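You operate a simulated robot arm through the tools that you are given. There is no shell and no other tool.

The job below is to be done with a simulated robot arm. You get a single attempt, and the scene is never put back.

JOB
Swap the patched tomato in the lane carton for one of its colour and slide the carton to stop N31.
Fine: the patched one goes in the Seconds ring, the new one comes from the tray on the narrow table; slide the stop out before you move the carton.

It is judged by the outcome, as a careful person would: the job done as asked, and still so three seconds after it is handed in. It fails if anything else is knocked over, pushed out of place, dropped, spilled or broken.

ROBOT AND FRAMES
A 7-joint arm with a fingered hand, fixed in place. Base frame: the origin is on the floor under the middle of its stand, x ahead of it, y to its left, z up. Units: m, rad, N and s.
With the tool pointing down near the work surface it reaches from about 0.1 to 0.78 m from the base axis. Its first joint turns from -2.897 to 2.897 rad. Payload 4.9 kg.
The TCP is the grasp point between the finger pads, 0.032 m short of the fingertips. In the tool frame z runs along the fingers and y along their closing line. The gripper opens to 0.192 m; its body begins 0.089 m behind the TCP. The gripper is a hand of 3 fingers: y runs from the thumb to the fingers, the wrist lies at [0, 0, -0.267] in the tool frame, and closing takes about 1.5 s.
Orientation is told as [roll, pitch, yaw] about the base's x, y, z axes, in that order, counted from this pose: with the fingers straight down and closing along the base's y, the tool's x points along the base's -x, its y along +y and its z along -z.

CONTROLS
- The arm moves only by the tool step_arm. Its argument "plan" is a list of rows, each a list of 7 numbers: the gripper command, from -1 (shut) to 1 (fully open), values between in proportion, then the shift along the base's x, y, z in units of 150 mm (1.0 is 150 mm), then the turn, a rotation vector about the base's x, y, z in units of 90 degrees (1.0 is 90 degrees). In form: [[grip, tx, ty, tz, ax, ay, az], ...]. A call has 1 to 20 rows; each row is the pose to reach, as a shift and turn from the pose commanded when the call began. A call with a number of a shift or a turn outside -1 to 1 is refused whole. Each row takes 0.2 s and may step no farther than 0.05 m and 0.15 rad from the row before; otherwise, or with a gripper value out of range, the whole call is refused. Where a pose cannot be reached the arm comes as near as it can. A force on the tool above 90 N (or 10 N above the force at the start of the call, whichever is more), or a blocked arm, ends the call early, and 0.2 s more pass. The fingers move at their own pace (about 0.153 m/s each) and stop on an object; they squeeze with about 28 N. The grip force told is the motor's: it shows also when the fingers shut on nothing. Time passes only in rows, and 0.2 s behind the last, so rows that repeat a pose let the fingers close. It gives the time, the measured TCP pose, the force on the tool (base axes), the opening and the grip force at its end, in the units of the frame above (readings bear some noise), with the torque about the TCP (base axes, N m) and any sound that the robot's microphone picked up.
- Cameras (640 x 400 px; columns grow to the right, rows downward): "scene" is fixed at [0.2208, -0.6509, 1.2988]; the picture's right is [0.82, -0.58, 0.00], its down [-0.29, -0.41, -0.87] and it looks along [0.50, 0.71, -0.50] (base axes); focal length 327 px, centre (320, 200). "wrist" rides on the gripper at [0.08, -0.046, -0.113] in the tool frame; the picture's right is [0.50, 0.87, 0.00], its down [-0.67, 0.39, -0.63] and it looks along [-0.55, 0.32, 0.78] (tool axes); focal length 226 px, centre (320, 200).
- grab_frame(camera): a new picture of that camera. The clock stands still meanwhile.
- hand_shape(shape): the hand has 3 fingers and takes this shape, open, in about a second: jaw (thumb against the fingers, like two jaws); tri (thumb and two fingers); tip (a fingertip pinch); poke (one finger out to press); point (the index stretched); flat (the hand flat); cup (the hand cupped); fist (a fist). The gripper value then closes the fingers along that shape, each until it touches; the sizes above hold for jaw. It gives what a move gives, with no picture.
- point_at(camera, pixels): for up to 12 pixels [column, row] of the newest picture of that camera ("zoom" is the newest enlarged one), the place [x, y, z] in the base frame of the surface seen there, good to about 0.002 m. The clock stands still meanwhile.
- close_up(camera, box): a new picture of the part [left, top, right, bottom] of that camera's present view, enlarged. The clock stands still meanwhile.
- close_job(): hands the job in; it is judged then, once.

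Open the gripper and draw the arm clear of the work before you hand the job in, unless the task says otherwise.

The tools are called after ">>>" as a command line: name --pt "numbers of a row" for each row, then --argument value for the rest, lists and objects as JSON in quotes. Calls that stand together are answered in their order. step_arm: Moves the arm, as the interface text tells. Its arguments: {"type":"object","properties":{"plan":{"type":"array","items":{"type":"array","items":{"type":"number"}}}},"required":["plan"]} The other tools are called the same way: hand_shape (shape) gives the hand a shape; grab_frame (camera) takes a picture; point_at (camera, pixels) gives the place of the surface under pixels of a picture; close_up (camera, box) takes an enlarged picture of a part of a camera's view; close_job () hands the job in.

At the start:

```text
time_s: 0.0
tool_pos: [0.6, 0.2013, 0.9424]
ee_rot: [-0.001, -0.001, -0.001]
force: [-0.2, 0.0, 0.0]
moment: [0.01, 0.0, 0.0]
gripper_width: 0.1918
gripper_force: 0.0
shape: jaw
```

scene: 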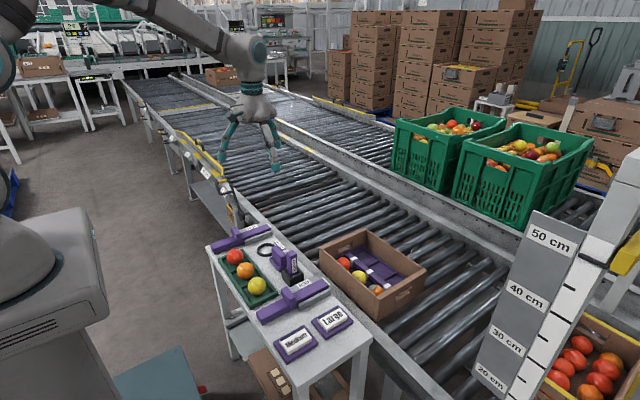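
wrist: 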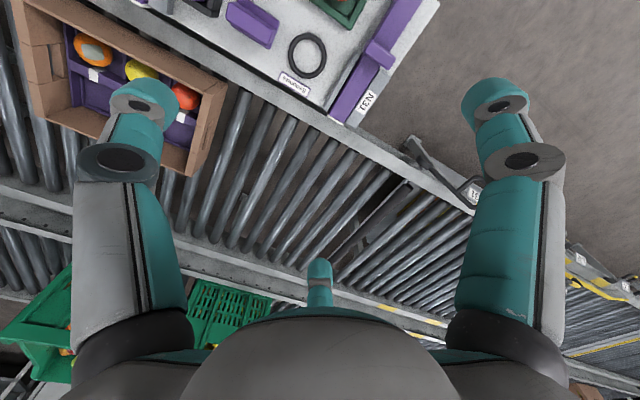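

The scene picture shows a narrow table around (280,290) with a tray of three tomatoes, purple stops and a ring, and the carton on the lane around (372,270). I take enlarged views of both areas.

>>> close_up --camera "scene" --box '[190, 210, 370, 370]'

>>> close_up --camera "wrist" --box '[0, 0, 480, 220]'

>>> close_up --camera "scene" --box '[300, 210, 440, 340]'

```text
2.50 times, centred on (280, 290) of scene
```

zoom: 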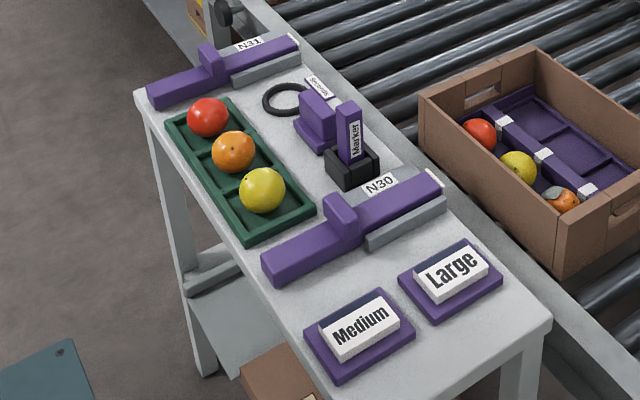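

```text
1.33 times, centred on (240, 110) of wrist
```

zoom: 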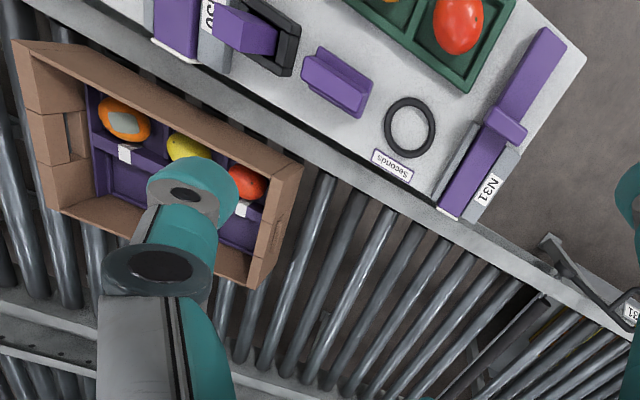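

```text
3.08 times, centred on (370, 275) of scene
```

zoom: 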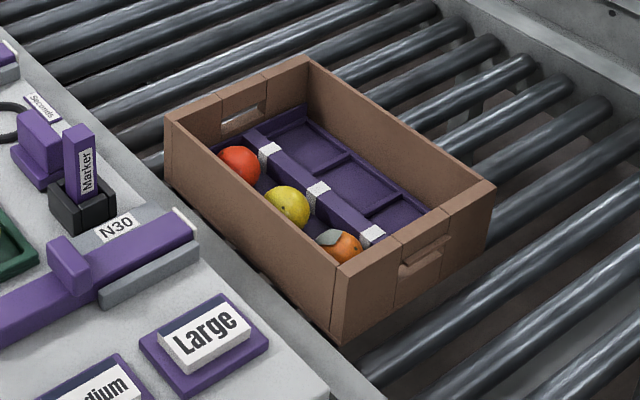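

The patched one is the orange one at the carton's near end (zoom (340,245)), with a grey patch; the tray on the table has an orange one in its middle. Now I measure places: table items first in a fresh zoom.

>>> close_up --camera "scene" --box '[200, 215, 340, 305]'

```text
4.44 times, centred on (270, 260) of scene
```

zoom: 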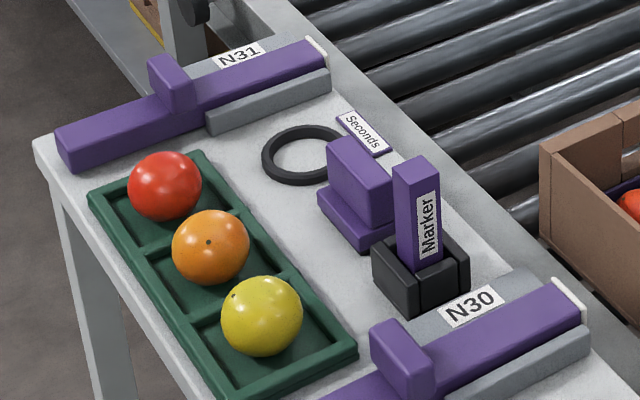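

The orange tomato sits at zoom (210,245), the ring around (305,155), stop N31's bar from (65,150) to (320,45) with a knob at (170,80). I ask for their places.

>>> point_at --camera "zoom" --pixels '[[210, 235], [165, 175], [262, 305], [62, 128], [310, 45], [158, 60], [178, 72], [305, 155], [265, 160], [335, 170], [300, 130], [70, 160]]'

>>> point_at --camera "zoom" --pixels '[[45, 145], [325, 70], [210, 120], [385, 180], [330, 145], [415, 170], [400, 250], [230, 135], [120, 215], [90, 195], [200, 152], [355, 350]]'

```text
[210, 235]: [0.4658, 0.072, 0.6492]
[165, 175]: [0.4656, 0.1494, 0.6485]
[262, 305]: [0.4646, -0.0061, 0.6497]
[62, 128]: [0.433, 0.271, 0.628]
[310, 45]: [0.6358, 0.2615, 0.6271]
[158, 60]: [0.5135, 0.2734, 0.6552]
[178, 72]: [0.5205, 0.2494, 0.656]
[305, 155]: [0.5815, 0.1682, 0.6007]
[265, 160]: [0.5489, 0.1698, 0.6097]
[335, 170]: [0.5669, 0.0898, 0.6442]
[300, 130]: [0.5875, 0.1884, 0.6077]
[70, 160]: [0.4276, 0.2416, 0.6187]
```

```text
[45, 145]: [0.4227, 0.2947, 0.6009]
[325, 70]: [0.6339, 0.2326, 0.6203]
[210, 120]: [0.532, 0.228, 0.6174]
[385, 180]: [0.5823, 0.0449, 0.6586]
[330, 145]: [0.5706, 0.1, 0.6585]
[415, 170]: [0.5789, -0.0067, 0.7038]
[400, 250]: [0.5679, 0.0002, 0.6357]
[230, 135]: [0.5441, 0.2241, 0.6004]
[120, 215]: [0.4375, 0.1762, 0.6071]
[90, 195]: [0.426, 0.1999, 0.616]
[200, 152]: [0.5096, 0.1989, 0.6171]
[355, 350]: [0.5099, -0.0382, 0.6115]
```

Table top is at z≈0.600, tomatoes at x≈0.466, and stop N31's bar runs along x at y≈0.257. Now the carton and its contents.

>>> close_up --camera "scene" --box '[310, 220, 440, 325]'

```text
3.81 times, centred on (375, 272) of scene
```

zoom: 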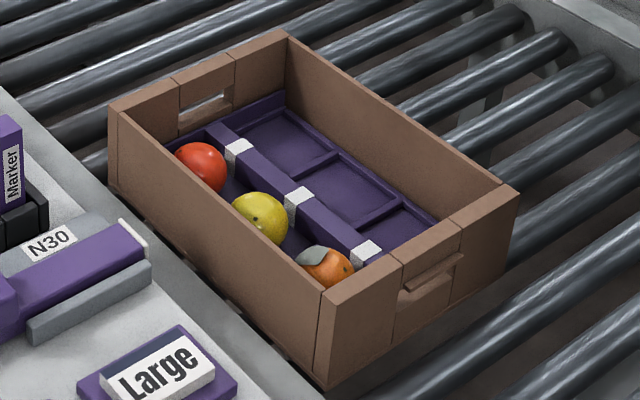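

Carton corners at zoom (112,108), (280,32), (518,190), (325,300); the patched tomato at (328,265). I measure these.

>>> point_at --camera "zoom" --pixels '[[113, 108], [281, 33], [515, 190], [324, 296], [330, 258], [262, 205], [203, 155], [300, 195], [240, 145], [368, 248], [325, 375], [110, 180]]'

>>> point_at --camera "zoom" --pixels '[[270, 150], [340, 185], [400, 220], [318, 252], [345, 280], [310, 330], [400, 360], [500, 260], [80, 160], [20, 110], [445, 130], [235, 340]]'

```text
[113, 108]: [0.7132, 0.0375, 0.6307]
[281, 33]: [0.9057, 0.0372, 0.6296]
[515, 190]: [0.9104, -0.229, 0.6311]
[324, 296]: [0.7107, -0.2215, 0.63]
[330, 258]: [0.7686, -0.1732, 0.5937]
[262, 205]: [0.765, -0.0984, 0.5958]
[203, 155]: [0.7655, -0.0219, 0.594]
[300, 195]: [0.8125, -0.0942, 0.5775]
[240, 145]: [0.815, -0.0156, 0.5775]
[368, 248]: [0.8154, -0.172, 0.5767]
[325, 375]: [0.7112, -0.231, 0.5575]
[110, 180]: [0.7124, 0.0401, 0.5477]
```

```text
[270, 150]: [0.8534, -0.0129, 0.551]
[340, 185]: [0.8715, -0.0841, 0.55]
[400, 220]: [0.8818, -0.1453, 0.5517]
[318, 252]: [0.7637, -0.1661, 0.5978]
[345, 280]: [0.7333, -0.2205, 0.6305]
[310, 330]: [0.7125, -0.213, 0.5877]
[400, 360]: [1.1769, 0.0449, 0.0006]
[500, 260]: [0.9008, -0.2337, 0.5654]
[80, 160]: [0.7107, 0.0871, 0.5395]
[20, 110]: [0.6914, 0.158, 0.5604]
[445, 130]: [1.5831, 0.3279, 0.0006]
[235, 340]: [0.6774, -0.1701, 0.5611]
```

Carton spans x 0.71–0.91, y −0.234–0.040, z 0.54–0.63; the tomatoes' tops are at z≈0.60. Next I look closely at the hand itself and the lane beside stop N31.

>>> close_up --camera "scene" --box '[190, 60, 330, 200]'

>>> close_up --camera "wrist" --box '[300, 60, 640, 260]'

>>> close_up --camera "scene" --box '[150, 120, 290, 270]'

```text
2.86 times, centred on (260, 130) of scene
```

zoom: 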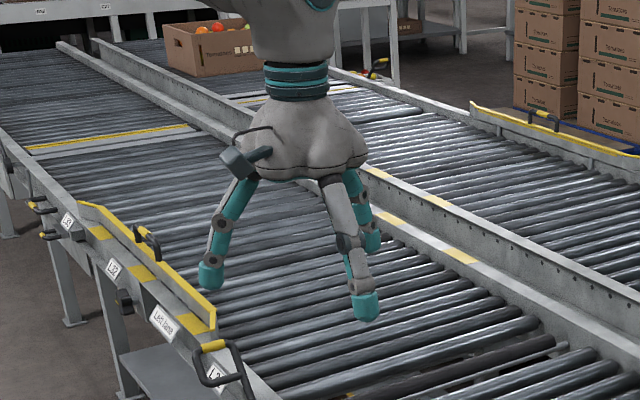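

```text
1.88 times, centred on (470, 160) of wrist
```

zoom: 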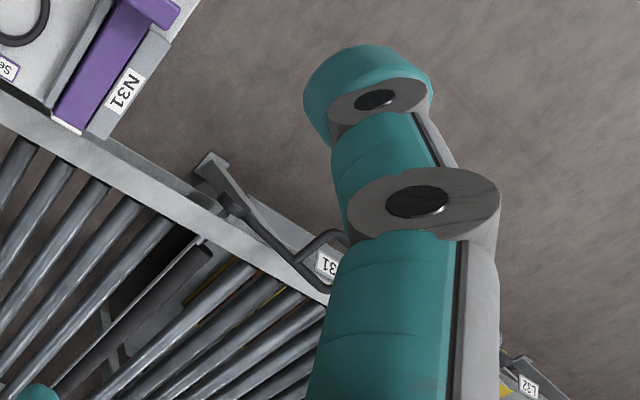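

```text
2.67 times, centred on (220, 195) of scene
```

zoom: 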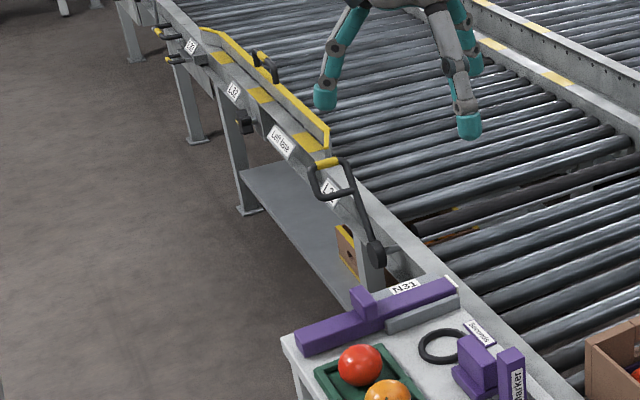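

The hand has three fingers: tips at scene pixels about (221,155), (279,145) and (276,168). I measure them to learn how the fingers are spread in the jaw shape.

>>> point_at --camera "scene" --pixels '[[221, 156], [279, 146], [276, 168], [225, 130], [274, 145], [278, 128]]'

>>> point_at --camera "wrist" --pixels '[[145, 100], [500, 100], [319, 270], [120, 160], [520, 160], [320, 300]]'

```text
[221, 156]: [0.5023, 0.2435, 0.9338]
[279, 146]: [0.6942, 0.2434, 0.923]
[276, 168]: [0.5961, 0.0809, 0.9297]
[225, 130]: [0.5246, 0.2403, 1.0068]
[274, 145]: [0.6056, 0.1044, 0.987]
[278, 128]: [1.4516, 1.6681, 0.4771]
```

```text
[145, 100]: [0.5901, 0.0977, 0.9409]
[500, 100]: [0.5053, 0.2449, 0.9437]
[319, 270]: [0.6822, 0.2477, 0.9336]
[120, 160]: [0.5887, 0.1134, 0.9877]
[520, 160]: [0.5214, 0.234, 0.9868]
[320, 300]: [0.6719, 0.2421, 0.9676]
```

The fingers spread about 120° apart (tips roughly 0.1 m from the tool axis). I partly close the hand in free air to see how the fingers travel in the jaw shape.

>>> step_arm --pt "0.0 0 0 0 0 0 0" --pt "0.0 0 0 0 0 0 0" --pt "0.0 0 0 0 0 0 0" --pt "0.0 0 0 0 0 0 0" --pt "0.0 0 0 0 0 0 0"

>>> grab_frame --camera "wrist"

>>> close_up --camera "scene" --box '[190, 60, 330, 200]'

```text
time_s: 1.2
tool_pos: [0.5999, 0.2026, 0.9449]
ee_rot: [-0.001, 0.001, -0.001]
force: [-0.4, 0.0, -0.6]
moment: [0.0, -0.01, -0.02]
gripper_width: 0.0963
gripper_force: 0.1
shape: jaw
```

```text
taken
```

wrist: 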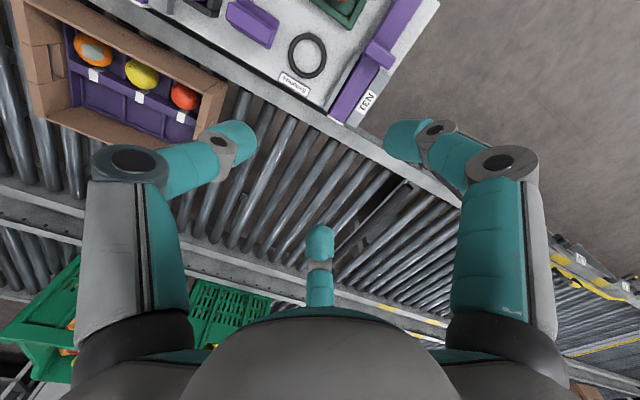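

```text
2.86 times, centred on (260, 130) of scene
```

zoom: 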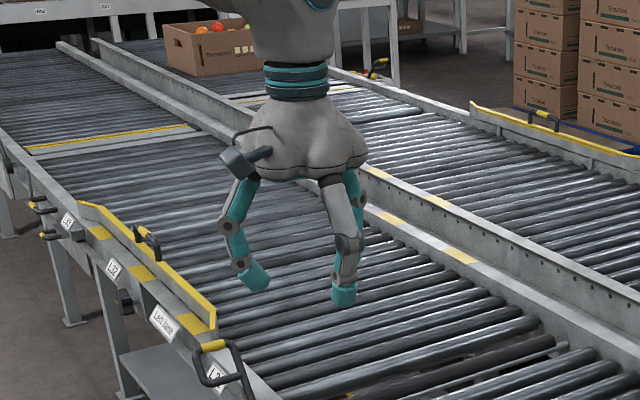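

Fingers close inward along three radial lines. I close to a narrower width to gauge the tip positions and thickness.

>>> point_at --camera "wrist" --pixels '[[240, 140], [400, 140], [320, 240], [215, 145], [425, 150], [320, 270]]'

>>> step_arm --pt "-0.5 0 0 0 0 0 0" --pt "-0.5 0 0 0 0 0 0" --pt "-0.5 0 0 0 0 0 0" --pt "-0.5 0 0 0 0 0 0"

>>> grab_frame --camera "wrist"

>>> close_up --camera "scene" --box '[190, 60, 330, 200]'

```text
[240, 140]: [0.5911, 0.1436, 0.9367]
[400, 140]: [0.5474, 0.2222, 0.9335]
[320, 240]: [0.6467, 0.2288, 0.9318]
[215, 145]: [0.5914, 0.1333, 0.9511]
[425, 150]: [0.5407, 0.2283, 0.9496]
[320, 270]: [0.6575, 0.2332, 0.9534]
```

```text
time_s: 2.2
tool_pos: [0.5994, 0.2021, 0.9436]
ee_rot: [0.0, 0.001, 0.0]
force: [0.4, -0.3, -0.2]
moment: [0.02, 0.02, 0.0]
gripper_width: 0.0483
gripper_force: 0.1
shape: jaw
```

```text
taken
```

wrist: 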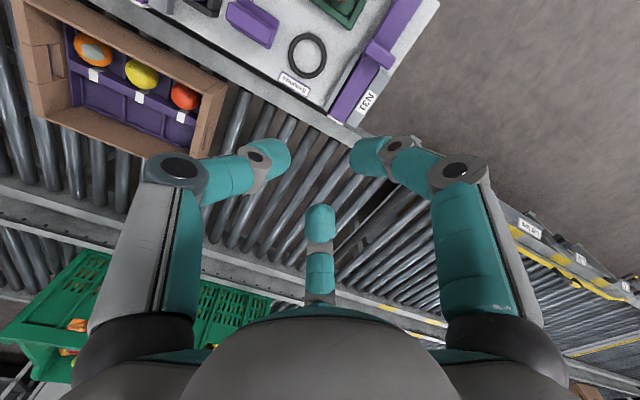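

```text
2.86 times, centred on (260, 130) of scene
```

zoom: 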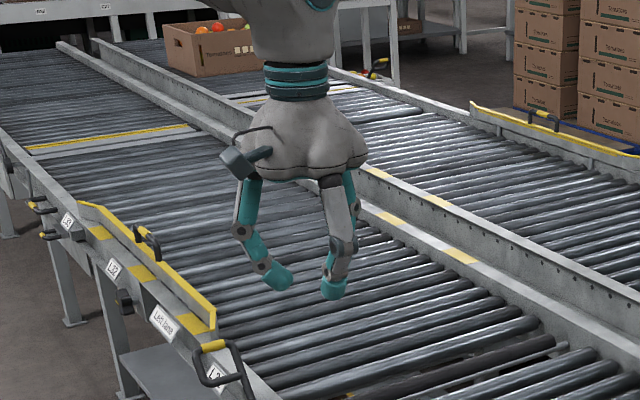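

The jaw closes as a three-point centric grasp with slim tips (~2 cm). I try the "tip" and "poke" shapes in free air too, since the carton cell is narrow and the stop needs a push.

>>> hand_shape --shape "tip"

>>> grab_frame --camera "wrist"

>>> close_up --camera "scene" --box '[190, 60, 330, 200]'

>>> hand_shape --shape "poke"

>>> grab_frame --camera "wrist"

>>> close_up --camera "scene" --box '[190, 60, 330, 200]'

```text
time_s: 3.1
tool_pos: [0.5991, 0.2029, 0.9445]
ee_rot: [0.0, -0.001, -0.001]
force: [0.3, 0.0, -0.4]
moment: [0.01, 0.0, 0.0]
gripper_width: 0.1921
gripper_force: 0.1
shape: tip
```

```text
taken
```

wrist: 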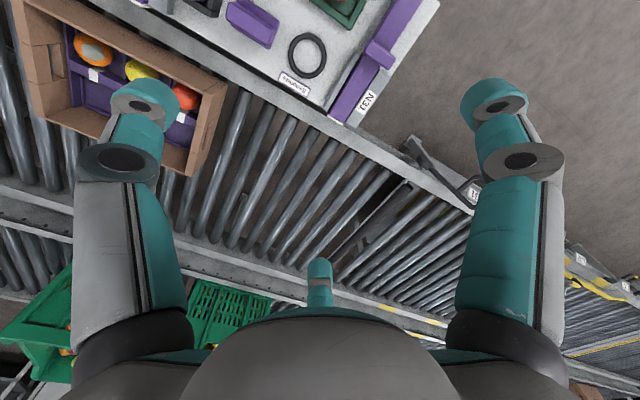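

```text
2.86 times, centred on (260, 130) of scene
```

zoom: 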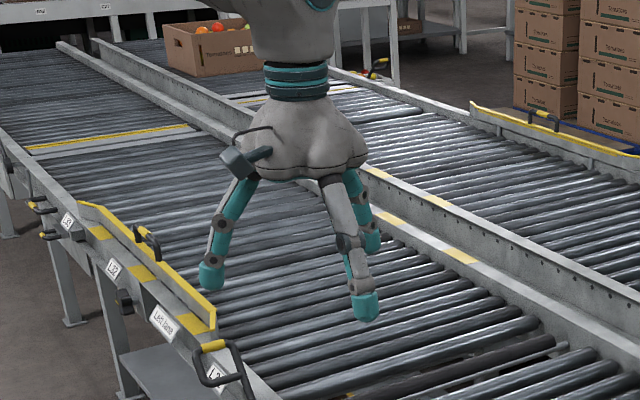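

```text
time_s: 4.0
tool_pos: [0.6008, 0.2026, 0.944]
ee_rot: [-0.001, 0.001, 0.0]
force: [0.3, 0.0, 0.0]
moment: [-0.01, 0.05, -0.02]
gripper_width: 0.0001
gripper_force: 0.1
shape: poke
```

```text
taken
```

wrist: 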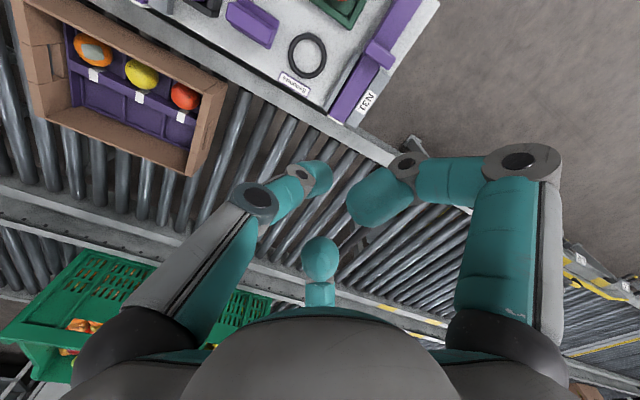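

```text
2.86 times, centred on (260, 130) of scene
```

zoom: 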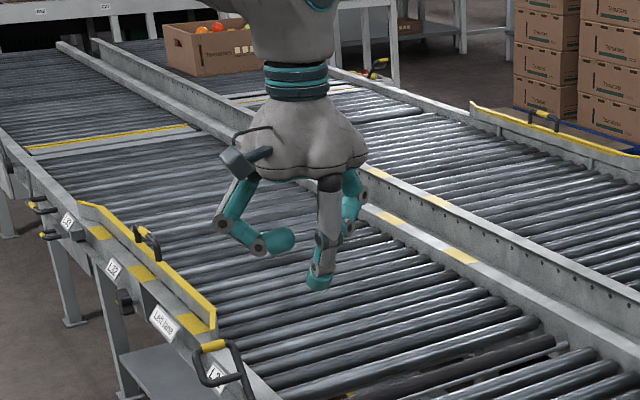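

In poke, one finger (the thumb) is stretched down, tip at zoom (318,282), with the other two curled up. I measure its tip relative to the TCP at (0.600, 0.2025, 0.944).

>>> point_at --camera "zoom" --pixels '[[318, 285], [318, 270], [310, 285], [330, 282], [275, 245], [285, 238], [350, 210], [328, 200]]'

>>> point_at --camera "wrist" --pixels '[[325, 178], [310, 182], [375, 205], [320, 255], [300, 175], [405, 165]]'

```text
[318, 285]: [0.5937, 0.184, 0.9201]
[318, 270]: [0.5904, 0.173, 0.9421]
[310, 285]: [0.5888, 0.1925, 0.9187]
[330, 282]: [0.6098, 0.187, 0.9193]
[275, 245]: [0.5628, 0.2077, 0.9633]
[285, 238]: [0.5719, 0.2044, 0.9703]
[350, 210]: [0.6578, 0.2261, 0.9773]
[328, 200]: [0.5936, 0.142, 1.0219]
```

```text
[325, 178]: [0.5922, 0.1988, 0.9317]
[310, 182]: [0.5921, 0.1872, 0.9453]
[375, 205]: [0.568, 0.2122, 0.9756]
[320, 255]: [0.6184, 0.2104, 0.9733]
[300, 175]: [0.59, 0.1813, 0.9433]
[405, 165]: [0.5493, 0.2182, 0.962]
```

The poke tip sits about 0.03 m below and 0.01 m −y of the TCP, with the curled fingers ≥0.04 m higher. I move behind stop N31's knob (knob at x≈0.513–0.525, y≈0.26, top z≈0.656), staying high first.

>>> step_arm --pt "-1 -0.15 0.08 -0.1 0 0 0" --pt "-1 -0.3 0.17 -0.3 0 0 0" --pt "-1 -0.45 0.26 -0.5 0 0 0" --pt "-1 -0.6 0.35 -0.7 0 0 0" --pt "-1 -0.75 0.43 -0.85 0 0 0" --pt "-1 -0.86 0.47 -1.0 0 0 0" --pt "-1 -0.86 0.47 -1.0 0 0 0"

>>> grab_frame --camera "wrist"

>>> close_up --camera "scene" --box '[170, 150, 320, 290]'

```text
time_s: 5.6
tool_pos: [0.4718, 0.2735, 0.7923]
ee_rot: [0.0, 0.0, 0.0]
force: [0.0, -0.2, -1.4]
moment: [0.03, 0.01, 0.0]
gripper_width: 0.0
gripper_force: 28.0
shape: jaw
```

```text
taken
```

wrist: 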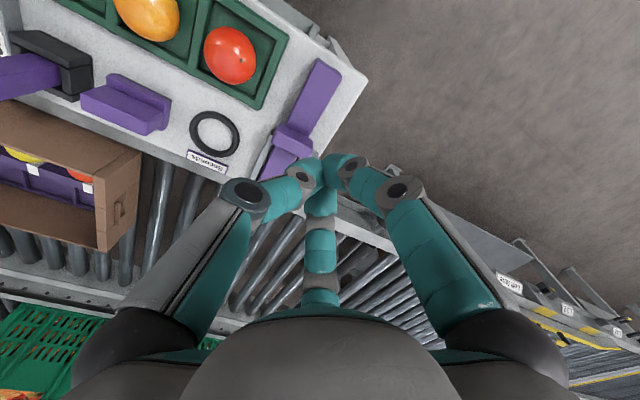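

```text
2.86 times, centred on (245, 220) of scene
```

zoom: 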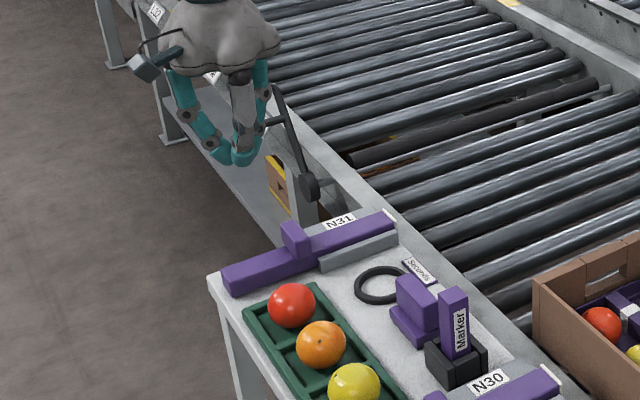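

Commanding −1 folded poke back into a closed jaw (all three tips meeting). Still in free air at z≈0.79, I set poke again and test which gripper value keeps it.

>>> hand_shape --shape "poke"

>>> step_arm --pt "1 0 0 0 0 0 0" --pt "1 0 0 0 0 0 0"

>>> close_up --camera "scene" --box '[170, 150, 320, 290]'

```text
time_s: 6.5
tool_pos: [0.4721, 0.2727, 0.7927]
ee_rot: [0.0, -0.001, -0.001]
force: [0.0, 0.1, -0.1]
moment: [0.03, -0.02, 0.01]
gripper_width: 0.0001
gripper_force: 0.0
shape: poke
```

```text
time_s: 7.1
tool_pos: [0.4719, 0.2722, 0.7926]
ee_rot: [0.0, 0.0, 0.0]
force: [-0.8, 0.1, -0.6]
moment: [0.02, 0.02, -0.01]
gripper_width: 0.0
gripper_force: 0.0
shape: poke
```

```text
2.86 times, centred on (245, 220) of scene
```

zoom: 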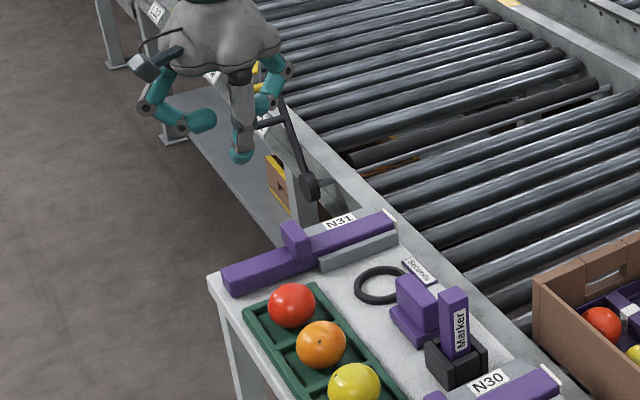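

Value +1 keeps poke (tip at zoom (242,160)). I measure the tip and the knob together before going down.

>>> point_at --camera "zoom" --pixels '[[240, 160], [240, 150], [231, 152], [252, 152], [283, 225], [297, 222], [306, 236], [292, 240], [283, 245], [296, 252]]'

>>> close_up --camera "scene" --box '[215, 215, 295, 265]'

```text
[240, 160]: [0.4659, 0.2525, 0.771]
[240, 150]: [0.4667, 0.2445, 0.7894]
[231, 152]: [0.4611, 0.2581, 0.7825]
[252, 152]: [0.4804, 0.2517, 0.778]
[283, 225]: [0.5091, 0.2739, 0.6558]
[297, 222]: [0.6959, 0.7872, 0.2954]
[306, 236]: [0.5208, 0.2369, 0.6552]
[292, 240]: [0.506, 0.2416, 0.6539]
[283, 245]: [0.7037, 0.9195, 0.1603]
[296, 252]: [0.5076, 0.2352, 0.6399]
```

```text
8.00 times, centred on (255, 240) of scene
```

zoom: 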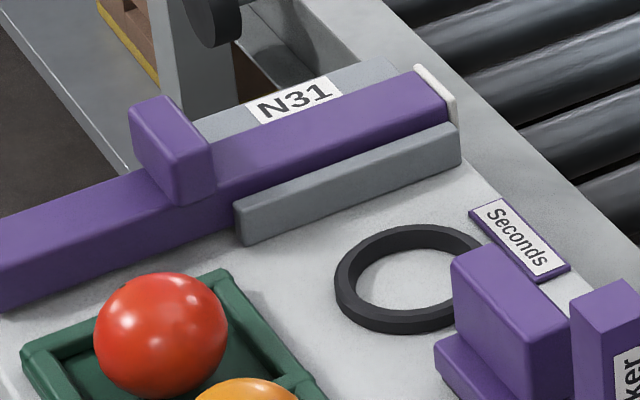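

The knob's top corners are at zoom (132,108), (158,98), (210,150), (180,168). I measure these and the bar edges precisely.

>>> point_at --camera "zoom" --pixels '[[135, 112], [158, 101], [207, 150], [180, 164], [155, 160], [172, 192], [20, 232], [150, 183], [195, 185], [420, 75], [445, 105], [240, 205]]'

>>> point_at --camera "zoom" --pixels '[[437, 72], [340, 275], [410, 230], [400, 328], [360, 280], [410, 250], [465, 245], [470, 270], [420, 280], [485, 205], [565, 265], [260, 140]]'

```text
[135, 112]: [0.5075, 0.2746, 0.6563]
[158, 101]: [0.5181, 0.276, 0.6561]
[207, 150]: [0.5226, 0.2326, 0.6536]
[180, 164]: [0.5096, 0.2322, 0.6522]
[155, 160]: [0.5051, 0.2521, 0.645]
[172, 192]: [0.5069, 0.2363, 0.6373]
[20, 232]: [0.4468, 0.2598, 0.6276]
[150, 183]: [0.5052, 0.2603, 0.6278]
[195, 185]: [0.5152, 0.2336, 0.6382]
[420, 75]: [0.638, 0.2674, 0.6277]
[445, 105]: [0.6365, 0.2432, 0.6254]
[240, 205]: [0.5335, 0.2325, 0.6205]
```

```text
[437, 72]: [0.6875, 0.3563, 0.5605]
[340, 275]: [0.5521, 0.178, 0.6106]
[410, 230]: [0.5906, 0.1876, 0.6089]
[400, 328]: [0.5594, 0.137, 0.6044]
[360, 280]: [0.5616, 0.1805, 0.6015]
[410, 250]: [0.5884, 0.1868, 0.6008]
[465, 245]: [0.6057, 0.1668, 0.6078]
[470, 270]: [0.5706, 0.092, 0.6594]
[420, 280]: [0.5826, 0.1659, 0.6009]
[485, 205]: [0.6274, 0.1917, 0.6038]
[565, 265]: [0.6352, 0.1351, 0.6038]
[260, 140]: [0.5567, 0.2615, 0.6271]
```

The knob's −x face is at x≈0.505, y 0.232–0.277, top 0.657 above the bar top 0.628. I lower the poke finger behind it (TCP to z≈0.666, y≈0.264) leaving ~2 cm before contact.

>>> step_arm --pt "1 0 -0.03 -0.2 0 0 0" --pt "1 0 -0.057 -0.45 0 0 0" --pt "1 0 -0.057 -0.65 0 0 0" --pt "1 0 -0.057 -0.78 0 0 0" --pt "1 0 -0.057 -0.84 0 0 0" --pt "1 0 -0.057 -0.84 0 0 0"

>>> close_up --camera "scene" --box '[205, 195, 305, 275]'

```text
time_s: 8.5
tool_pos: [0.4726, 0.2628, 0.6682]
ee_rot: [-0.001, -0.001, 0.0]
force: [0.2, 0.1, 0.2]
moment: [0.02, 0.0, 0.0]
gripper_width: 0.0
gripper_force: 0.1
shape: poke
```

```text
5.00 times, centred on (255, 235) of scene
```

zoom: 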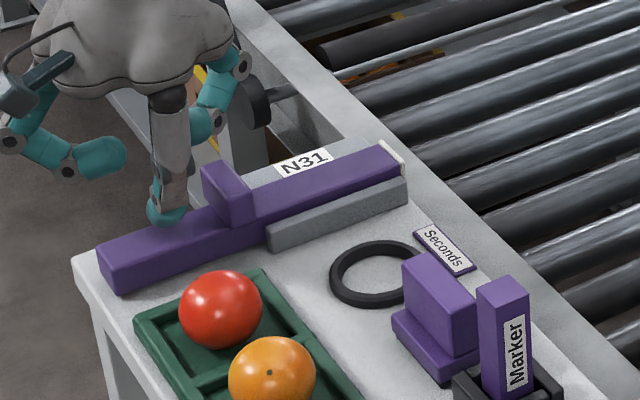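

The poke tip is just over the bar behind the knob, force about 0. The lever's black hub shows at zoom (255,95), so I check its distance from the path of the hand.

>>> point_at --camera "zoom" --pixels '[[255, 90], [262, 110], [245, 120], [222, 80], [205, 120], [165, 215], [220, 90], [280, 95]]'

>>> grab_frame --camera "scene"

>>> grab_frame --camera "wrist"

```text
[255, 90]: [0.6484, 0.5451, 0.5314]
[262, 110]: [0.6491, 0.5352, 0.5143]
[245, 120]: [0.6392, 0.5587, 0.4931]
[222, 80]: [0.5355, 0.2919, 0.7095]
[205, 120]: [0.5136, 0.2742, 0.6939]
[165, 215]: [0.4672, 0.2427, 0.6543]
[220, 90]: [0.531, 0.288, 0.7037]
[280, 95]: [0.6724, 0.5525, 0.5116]
```

```text
taken
```

scene: 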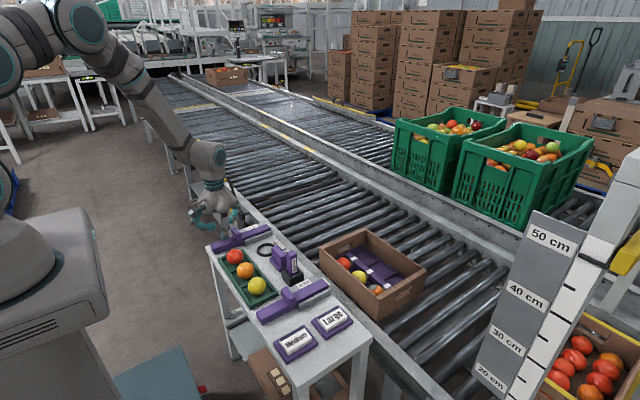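

```text
taken
```

wrist: 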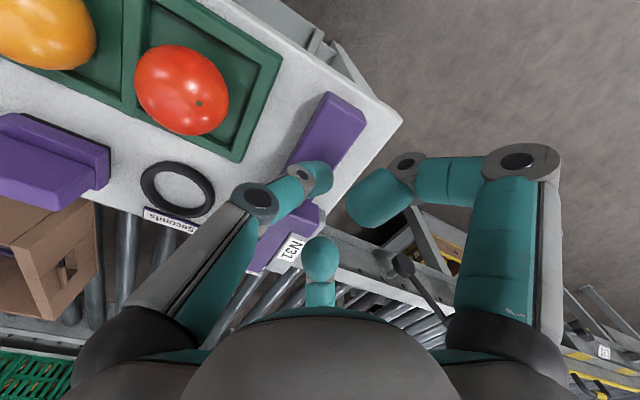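

The lever is well away (y≈0.55). I push the stop slowly in +x, 6 cm first, watching the force.

>>> step_arm --pt "1 0.07 0 0 0 0 0" --pt "1 0.14 0 0 0 0 0" --pt "1 0.21 0 0 0 0 0" --pt "1 0.28 0 0 0 0 0" --pt "1 0.35 0 0 0 0 0" --pt "1 0.42 0 0 0 0 0" --pt "1 0.42 0 0 0 0 0"

>>> close_up --camera "scene" --box '[205, 195, 305, 275]'

```text
time_s: 10.1
tool_pos: [0.535, 0.2639, 0.6675]
ee_rot: [0.001, -0.001, 0.001]
force: [0.5, -0.7, 0.0]
moment: [0.01, -0.02, 0.0]
gripper_width: 0.0
gripper_force: 0.1
shape: poke
```

```text
5.00 times, centred on (255, 235) of scene
```

zoom: 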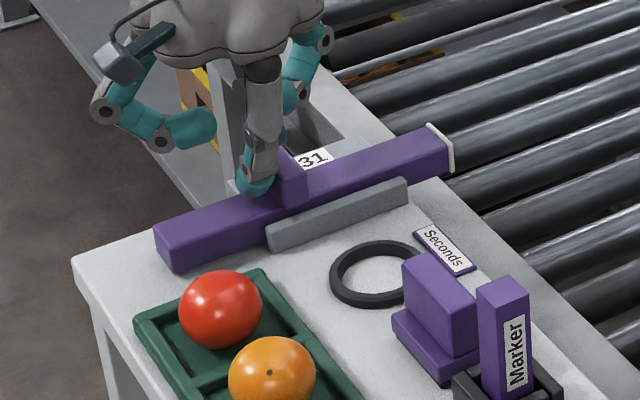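

The bar slid smoothly with hardly any force; its end has passed the table edge. I keep pushing another 6 cm.

>>> step_arm --pt "1 0.07 0 0 0 0 0" --pt "1 0.14 0 0 0 0 0" --pt "1 0.21 0 0 0 0 0" --pt "1 0.28 0 0 0 0 0" --pt "1 0.35 0 0 0 0 0" --pt "1 0.42 0 0 0 0 0" --pt "1 0.42 0 0 0 0 0"

>>> close_up --camera "scene" --box '[205, 185, 325, 275]'

```text
time_s: 11.7
tool_pos: [0.5971, 0.264, 0.6668]
ee_rot: [-0.001, 0.001, 0.001]
force: [0.2, 0.4, 0.2]
moment: [-0.01, -0.02, 0.0]
gripper_width: 0.0
gripper_force: 0.1
shape: poke
```

```text
4.44 times, centred on (265, 230) of scene
```

zoom: 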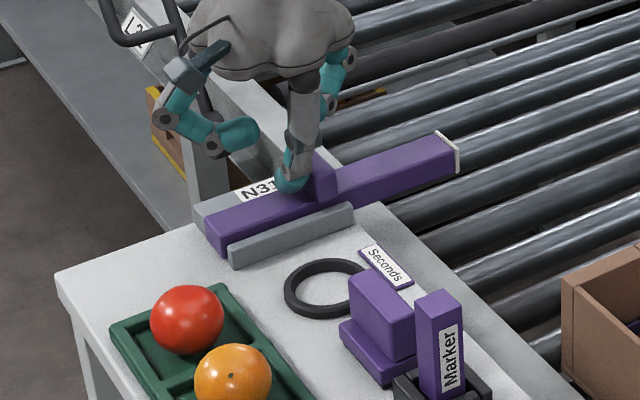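

The bar now reaches out over the lane, tail near the guide's start. I continue in small slow steps to find its end stop.

>>> step_arm --pt "1 0.03 0 0 0 0 0" --pt "1 0.06 0 0 0 0 0" --pt "1 0.09 0 0 0 0 0" --pt "1 0.12 0 0 0 0 0" --pt "1 0.12 0 0 0 0 0"

>>> close_up --camera "scene" --box '[205, 185, 325, 275]'

```text
time_s: 12.9
tool_pos: [0.6146, 0.2627, 0.6671]
ee_rot: [0.001, 0.0, 0.001]
force: [-1.5, 0.0, -0.3]
moment: [-0.01, 0.04, -0.02]
gripper_width: 0.0
gripper_force: 0.0
shape: poke
```

```text
4.44 times, centred on (265, 230) of scene
```

zoom: 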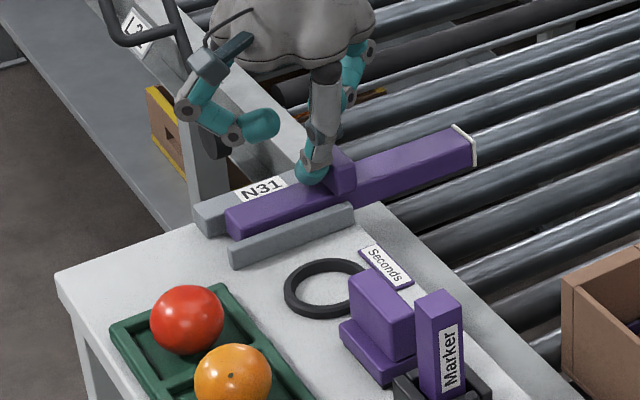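

It still moves with only about 1.5 N. I push another ~1.2 cm carefully.

>>> step_arm --pt "1 0.02 0 0 0 0 0" --pt "1 0.04 0 0 0 0 0" --pt "1 0.06 0 0 0 0 0" --pt "1 0.08 0 0 0 0 0" --pt "1 0.08 0 0 0 0 0"

>>> close_up --camera "scene" --box '[205, 185, 325, 275]'

```text
time_s: 14.1
tool_pos: [0.6274, 0.2639, 0.6686]
ee_rot: [0.0, 0.001, 0.001]
force: [-2.5, -0.2, -1.5]
moment: [0.03, 0.03, -0.01]
gripper_width: 0.0
gripper_force: 0.1
shape: poke
```

```text
4.44 times, centred on (265, 230) of scene
```

zoom: 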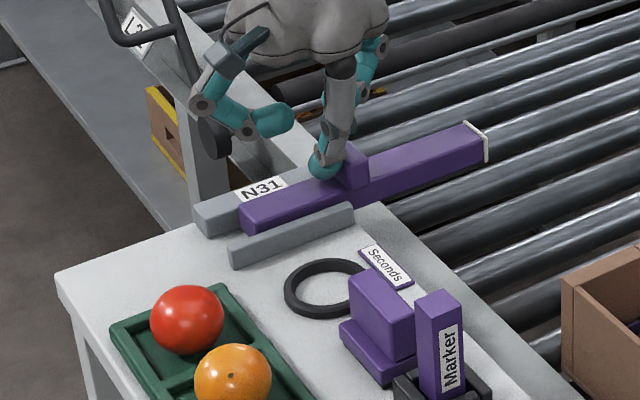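

Still moving (2.5 N); knob now near x≈0.64, front end about 0.77. One more small push to look for the end stop.

>>> step_arm --pt "1 0.02 0 0 0 0 0" --pt "1 0.04 0 0 0 0 0" --pt "1 0.06 0 0 0 0 0" --pt "1 0.08 0 0 0 0 0" --pt "1 0.08 0 0 0 0 0"

>>> close_up --camera "scene" --box '[205, 185, 325, 275]'

```text
time_s: 15.3
tool_pos: [0.6397, 0.2647, 0.6675]
ee_rot: [0.0, 0.001, 0.0]
force: [-1.7, -1.1, 1.0]
moment: [-0.02, 0.03, 0.0]
gripper_width: 0.0
gripper_force: 0.2
shape: poke
```

```text
4.44 times, centred on (265, 230) of scene
```

zoom: 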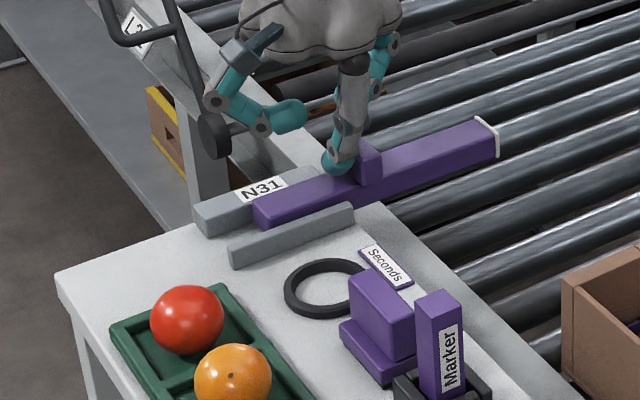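

Still sliding freely (under 2 N). I continue another 1.2 cm.

>>> step_arm --pt "1 0.02 0 0 0 0 0" --pt "1 0.04 0 0 0 0 0" --pt "1 0.06 0 0 0 0 0" --pt "1 0.08 0 0 0 0 0" --pt "1 0.08 0 0 0 0 0"

>>> close_up --camera "scene" --box '[205, 185, 325, 275]'

```text
time_s: 16.5
tool_pos: [0.6514, 0.2639, 0.6677]
ee_rot: [0.0, 0.001, 0.0]
force: [-2.2, 0.7, -1.1]
moment: [0.04, 0.07, -0.01]
gripper_width: 0.0
gripper_force: 0.1
shape: poke
```

```text
4.44 times, centred on (265, 230) of scene
```

zoom: 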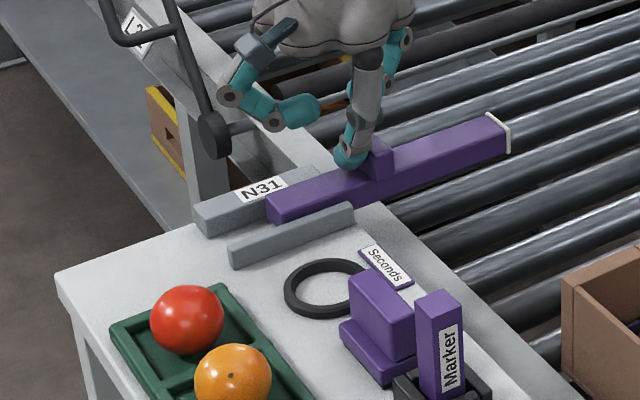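

Slid ~0.157 m in all; the bar remains level, so it is held in its guide. I push another small amount.

>>> step_arm --pt "1 0.02 0 0 0 0 0" --pt "1 0.04 0 0 0 0 0" --pt "1 0.06 0 0 0 0 0" --pt "1 0.08 0 0 0 0 0" --pt "1 0.08 0 0 0 0 0"

>>> close_up --camera "scene" --box '[205, 185, 325, 275]'

```text
time_s: 17.7
tool_pos: [0.6622, 0.264, 0.6675]
ee_rot: [0.0, 0.001, 0.001]
force: [-2.2, -0.3, 0.9]
moment: [0.01, 0.01, -0.02]
gripper_width: 0.0
gripper_force: 0.0
shape: poke
```

```text
4.44 times, centred on (265, 230) of scene
```

zoom: 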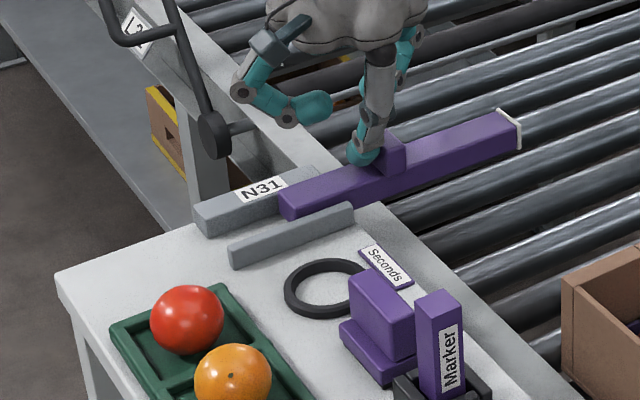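

Bar end is near x≈0.80, still free. I push on in the same small steps, checking force for the end stop.

>>> step_arm --pt "1 0.02 0 0 0 0 0" --pt "1 0.04 0 0 0 0 0" --pt "1 0.06 0 0 0 0 0" --pt "1 0.08 0 0 0 0 0" --pt "1 0.08 0 0 0 0 0"

>>> close_up --camera "scene" --box '[205, 185, 325, 275]'

```text
time_s: 18.9
tool_pos: [0.6692, 0.263, 0.6638]
ee_rot: [-0.006, 0.015, 0.0]
force: [-50.9, -2.0, 18.0]
moment: [-0.16, 0.6, -0.25]
gripper_width: 0.0
gripper_force: 0.1
shape: poke
```

```text
4.44 times, centred on (265, 230) of scene
```

zoom: 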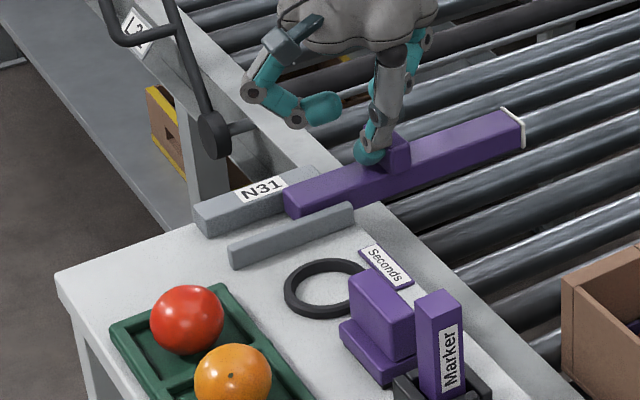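

The force jumped to ~51 N: the stop is against its end. I back off in −x, then lift clear.

>>> step_arm --pt "1 -0.08 0 0 0 0 0" --pt "1 -0.2 0 0 0 0 0" --pt "1 -0.26 0 0.05 0 0 0" --pt "1 -0.26 0 0.3 0 0 0" --pt "1 -0.26 0 0.6 0 0 0" --pt "1 -0.26 0 0.9 0 0 0" --pt "1 -0.26 0 0.95 0 0 0"

>>> grab_frame --camera "scene"

>>> grab_frame --camera "wrist"

>>> close_up --camera "scene" --box '[205, 185, 325, 275]'

```text
time_s: 20.5
tool_pos: [0.6347, 0.2644, 0.8108]
ee_rot: [0.0, -0.001, 0.0]
force: [-0.5, 0.1, 0.4]
moment: [-0.02, -0.01, 0.0]
gripper_width: 0.0002
gripper_force: 0.0
shape: poke
```

```text
taken
```

scene: 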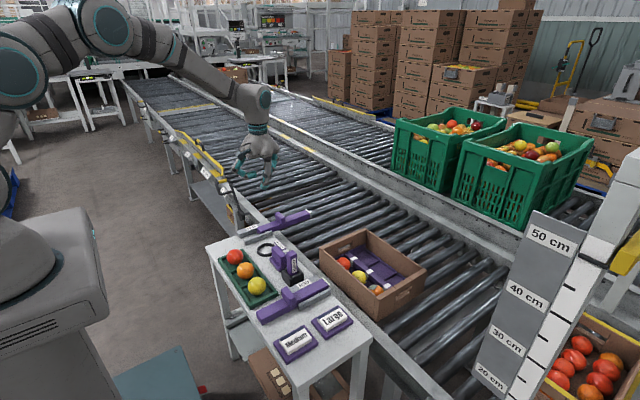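

```text
taken
```

wrist: 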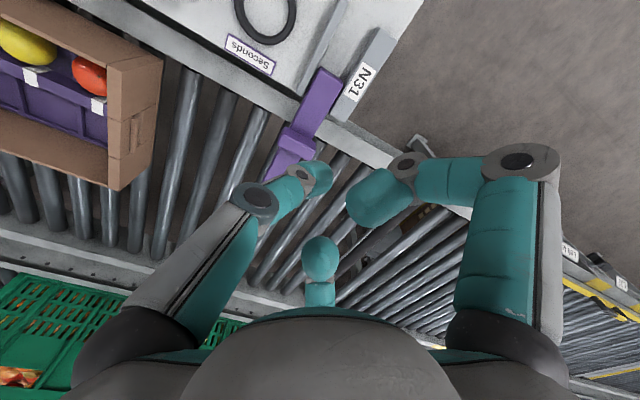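

```text
4.44 times, centred on (265, 230) of scene
```

zoom: 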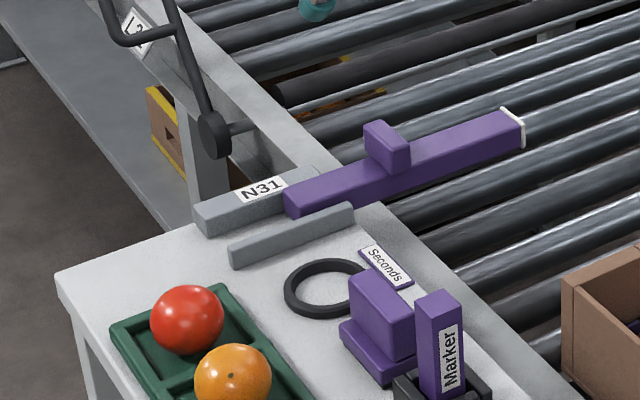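

Stop N31 is fully out, bar end at zoom (515,120). I measure its new position and the near-side face the carton will meet.

>>> point_at --camera "zoom" --pixels '[[500, 112], [517, 135], [410, 190], [515, 148], [380, 128], [400, 160], [290, 195], [450, 175], [295, 212], [365, 125]]'

>>> close_up --camera "scene" --box '[310, 220, 440, 325]'

```text
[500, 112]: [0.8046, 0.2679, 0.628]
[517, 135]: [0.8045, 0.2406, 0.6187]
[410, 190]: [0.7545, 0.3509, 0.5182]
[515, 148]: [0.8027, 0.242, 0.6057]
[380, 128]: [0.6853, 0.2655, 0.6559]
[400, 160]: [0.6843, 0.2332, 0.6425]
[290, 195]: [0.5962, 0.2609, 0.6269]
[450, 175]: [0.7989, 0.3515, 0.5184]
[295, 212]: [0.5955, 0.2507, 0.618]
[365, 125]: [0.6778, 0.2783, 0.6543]
```

```text
3.81 times, centred on (375, 272) of scene
```

zoom: 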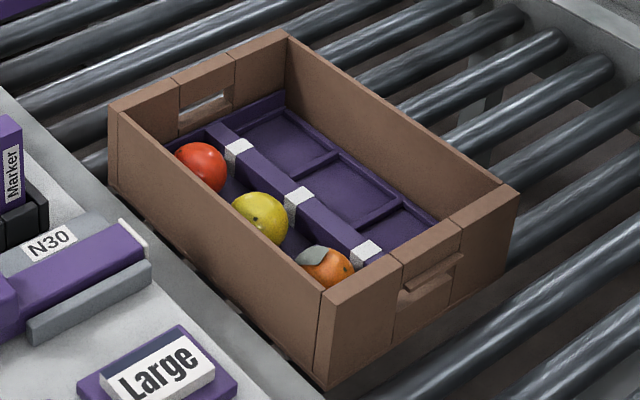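

The stop bar now lies at y 0.2405–0.268, x up to 0.807, z 0.605–0.628, so the carton (front at y≈0.040) needs ~0.20 m of travel. I measure the −y end wall and its hand slot (zoom (405,285)–(462,258)) to pick a push point.

>>> point_at --camera "zoom" --pixels '[[360, 320], [398, 310], [400, 285], [430, 290], [462, 258], [425, 310], [470, 270], [500, 230], [360, 370], [340, 285], [398, 258], [455, 225]]'

>>> close_up --camera "scene" --box '[365, 255, 435, 325]'

```text
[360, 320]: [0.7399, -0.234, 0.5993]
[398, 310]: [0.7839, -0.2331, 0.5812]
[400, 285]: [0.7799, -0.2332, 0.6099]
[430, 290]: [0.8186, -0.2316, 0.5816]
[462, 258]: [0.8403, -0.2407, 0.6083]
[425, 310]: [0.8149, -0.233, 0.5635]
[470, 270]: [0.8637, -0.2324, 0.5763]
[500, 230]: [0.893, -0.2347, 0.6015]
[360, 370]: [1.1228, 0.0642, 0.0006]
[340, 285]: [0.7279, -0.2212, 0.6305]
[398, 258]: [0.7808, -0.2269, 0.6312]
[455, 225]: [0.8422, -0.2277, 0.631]
```

```text
5.71 times, centred on (400, 290) of scene
```

zoom: 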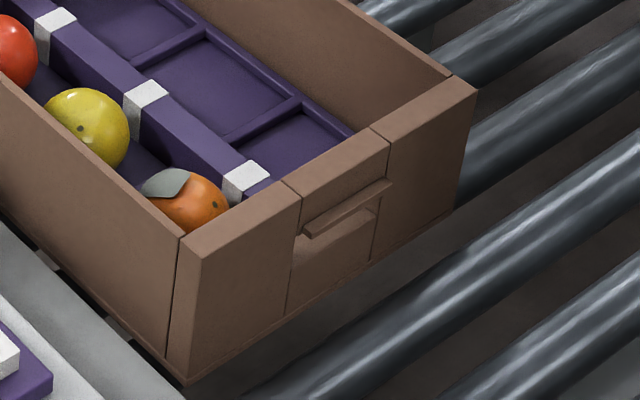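

The −y wall face is at y≈−0.2335; a solid corner panel runs x 0.712–0.781 with the slotted handle beyond, so I will push at x≈0.765, z≈0.60. I travel over at z≈0.81 while yawing the hand 45° so the curled fingers stay off the carton.

>>> step_arm --pt "1 0.06 -0.16 0 0 0 0.083" --pt "1 0.12 -0.33 0 0 0 0.167" --pt "1 0.18 -0.5 0 0 0 0.25" --pt "1 0.24 -0.67 0 0 0 0.333" --pt "1 0.3 -0.84 0 0 0 0.417" --pt "1 0.36 -1.0 0 0 0 0.5" --pt "1 0.36 -1.0 0 0 0 0.5"

>>> step_arm --pt "1 0.05 -0.25 0 0 0 0" --pt "1 0.1 -0.5 0 0 0 0" --pt "1 0.15 -0.75 0 0 0 0" --pt "1 0.2 -1.0 0 0 0 0"

>>> step_arm --pt "1 0.05 -0.25 0 0 -0.04 0" --pt "1 0.1 -0.5 0 0 -0.08 0" --pt "1 0.15 -0.75 0 0 -0.11 0" --pt "1 0.2 -1.0 0 0 -0.11 0" --pt "1 0.2 -1.0 0 0 -0.11 0"

```text
time_s: 22.1
tool_pos: [0.6898, 0.1144, 0.8078]
ee_rot: [0.0, -0.001, 0.788]
force: [0.1, 0.4, -0.7]
moment: [-0.02, 0.0, 0.0]
gripper_width: 0.0
gripper_force: 0.1
shape: poke
```

```text
time_s: 23.1
tool_pos: [0.7174, -0.0366, 0.8086]
ee_rot: [0.0, -0.001, 0.787]
force: [0.4, -0.6, 0.0]
moment: [-0.02, 0.04, 0.0]
gripper_width: 0.0001
gripper_force: 0.0
shape: poke
```

```text
time_s: 24.3
tool_pos: [0.7471, -0.187, 0.8096]
ee_rot: [-0.123, -0.123, 0.793]
force: [0.2, -0.5, -0.1]
moment: [0.03, -0.03, 0.04]
gripper_width: 0.0
gripper_force: 0.0
shape: poke
```

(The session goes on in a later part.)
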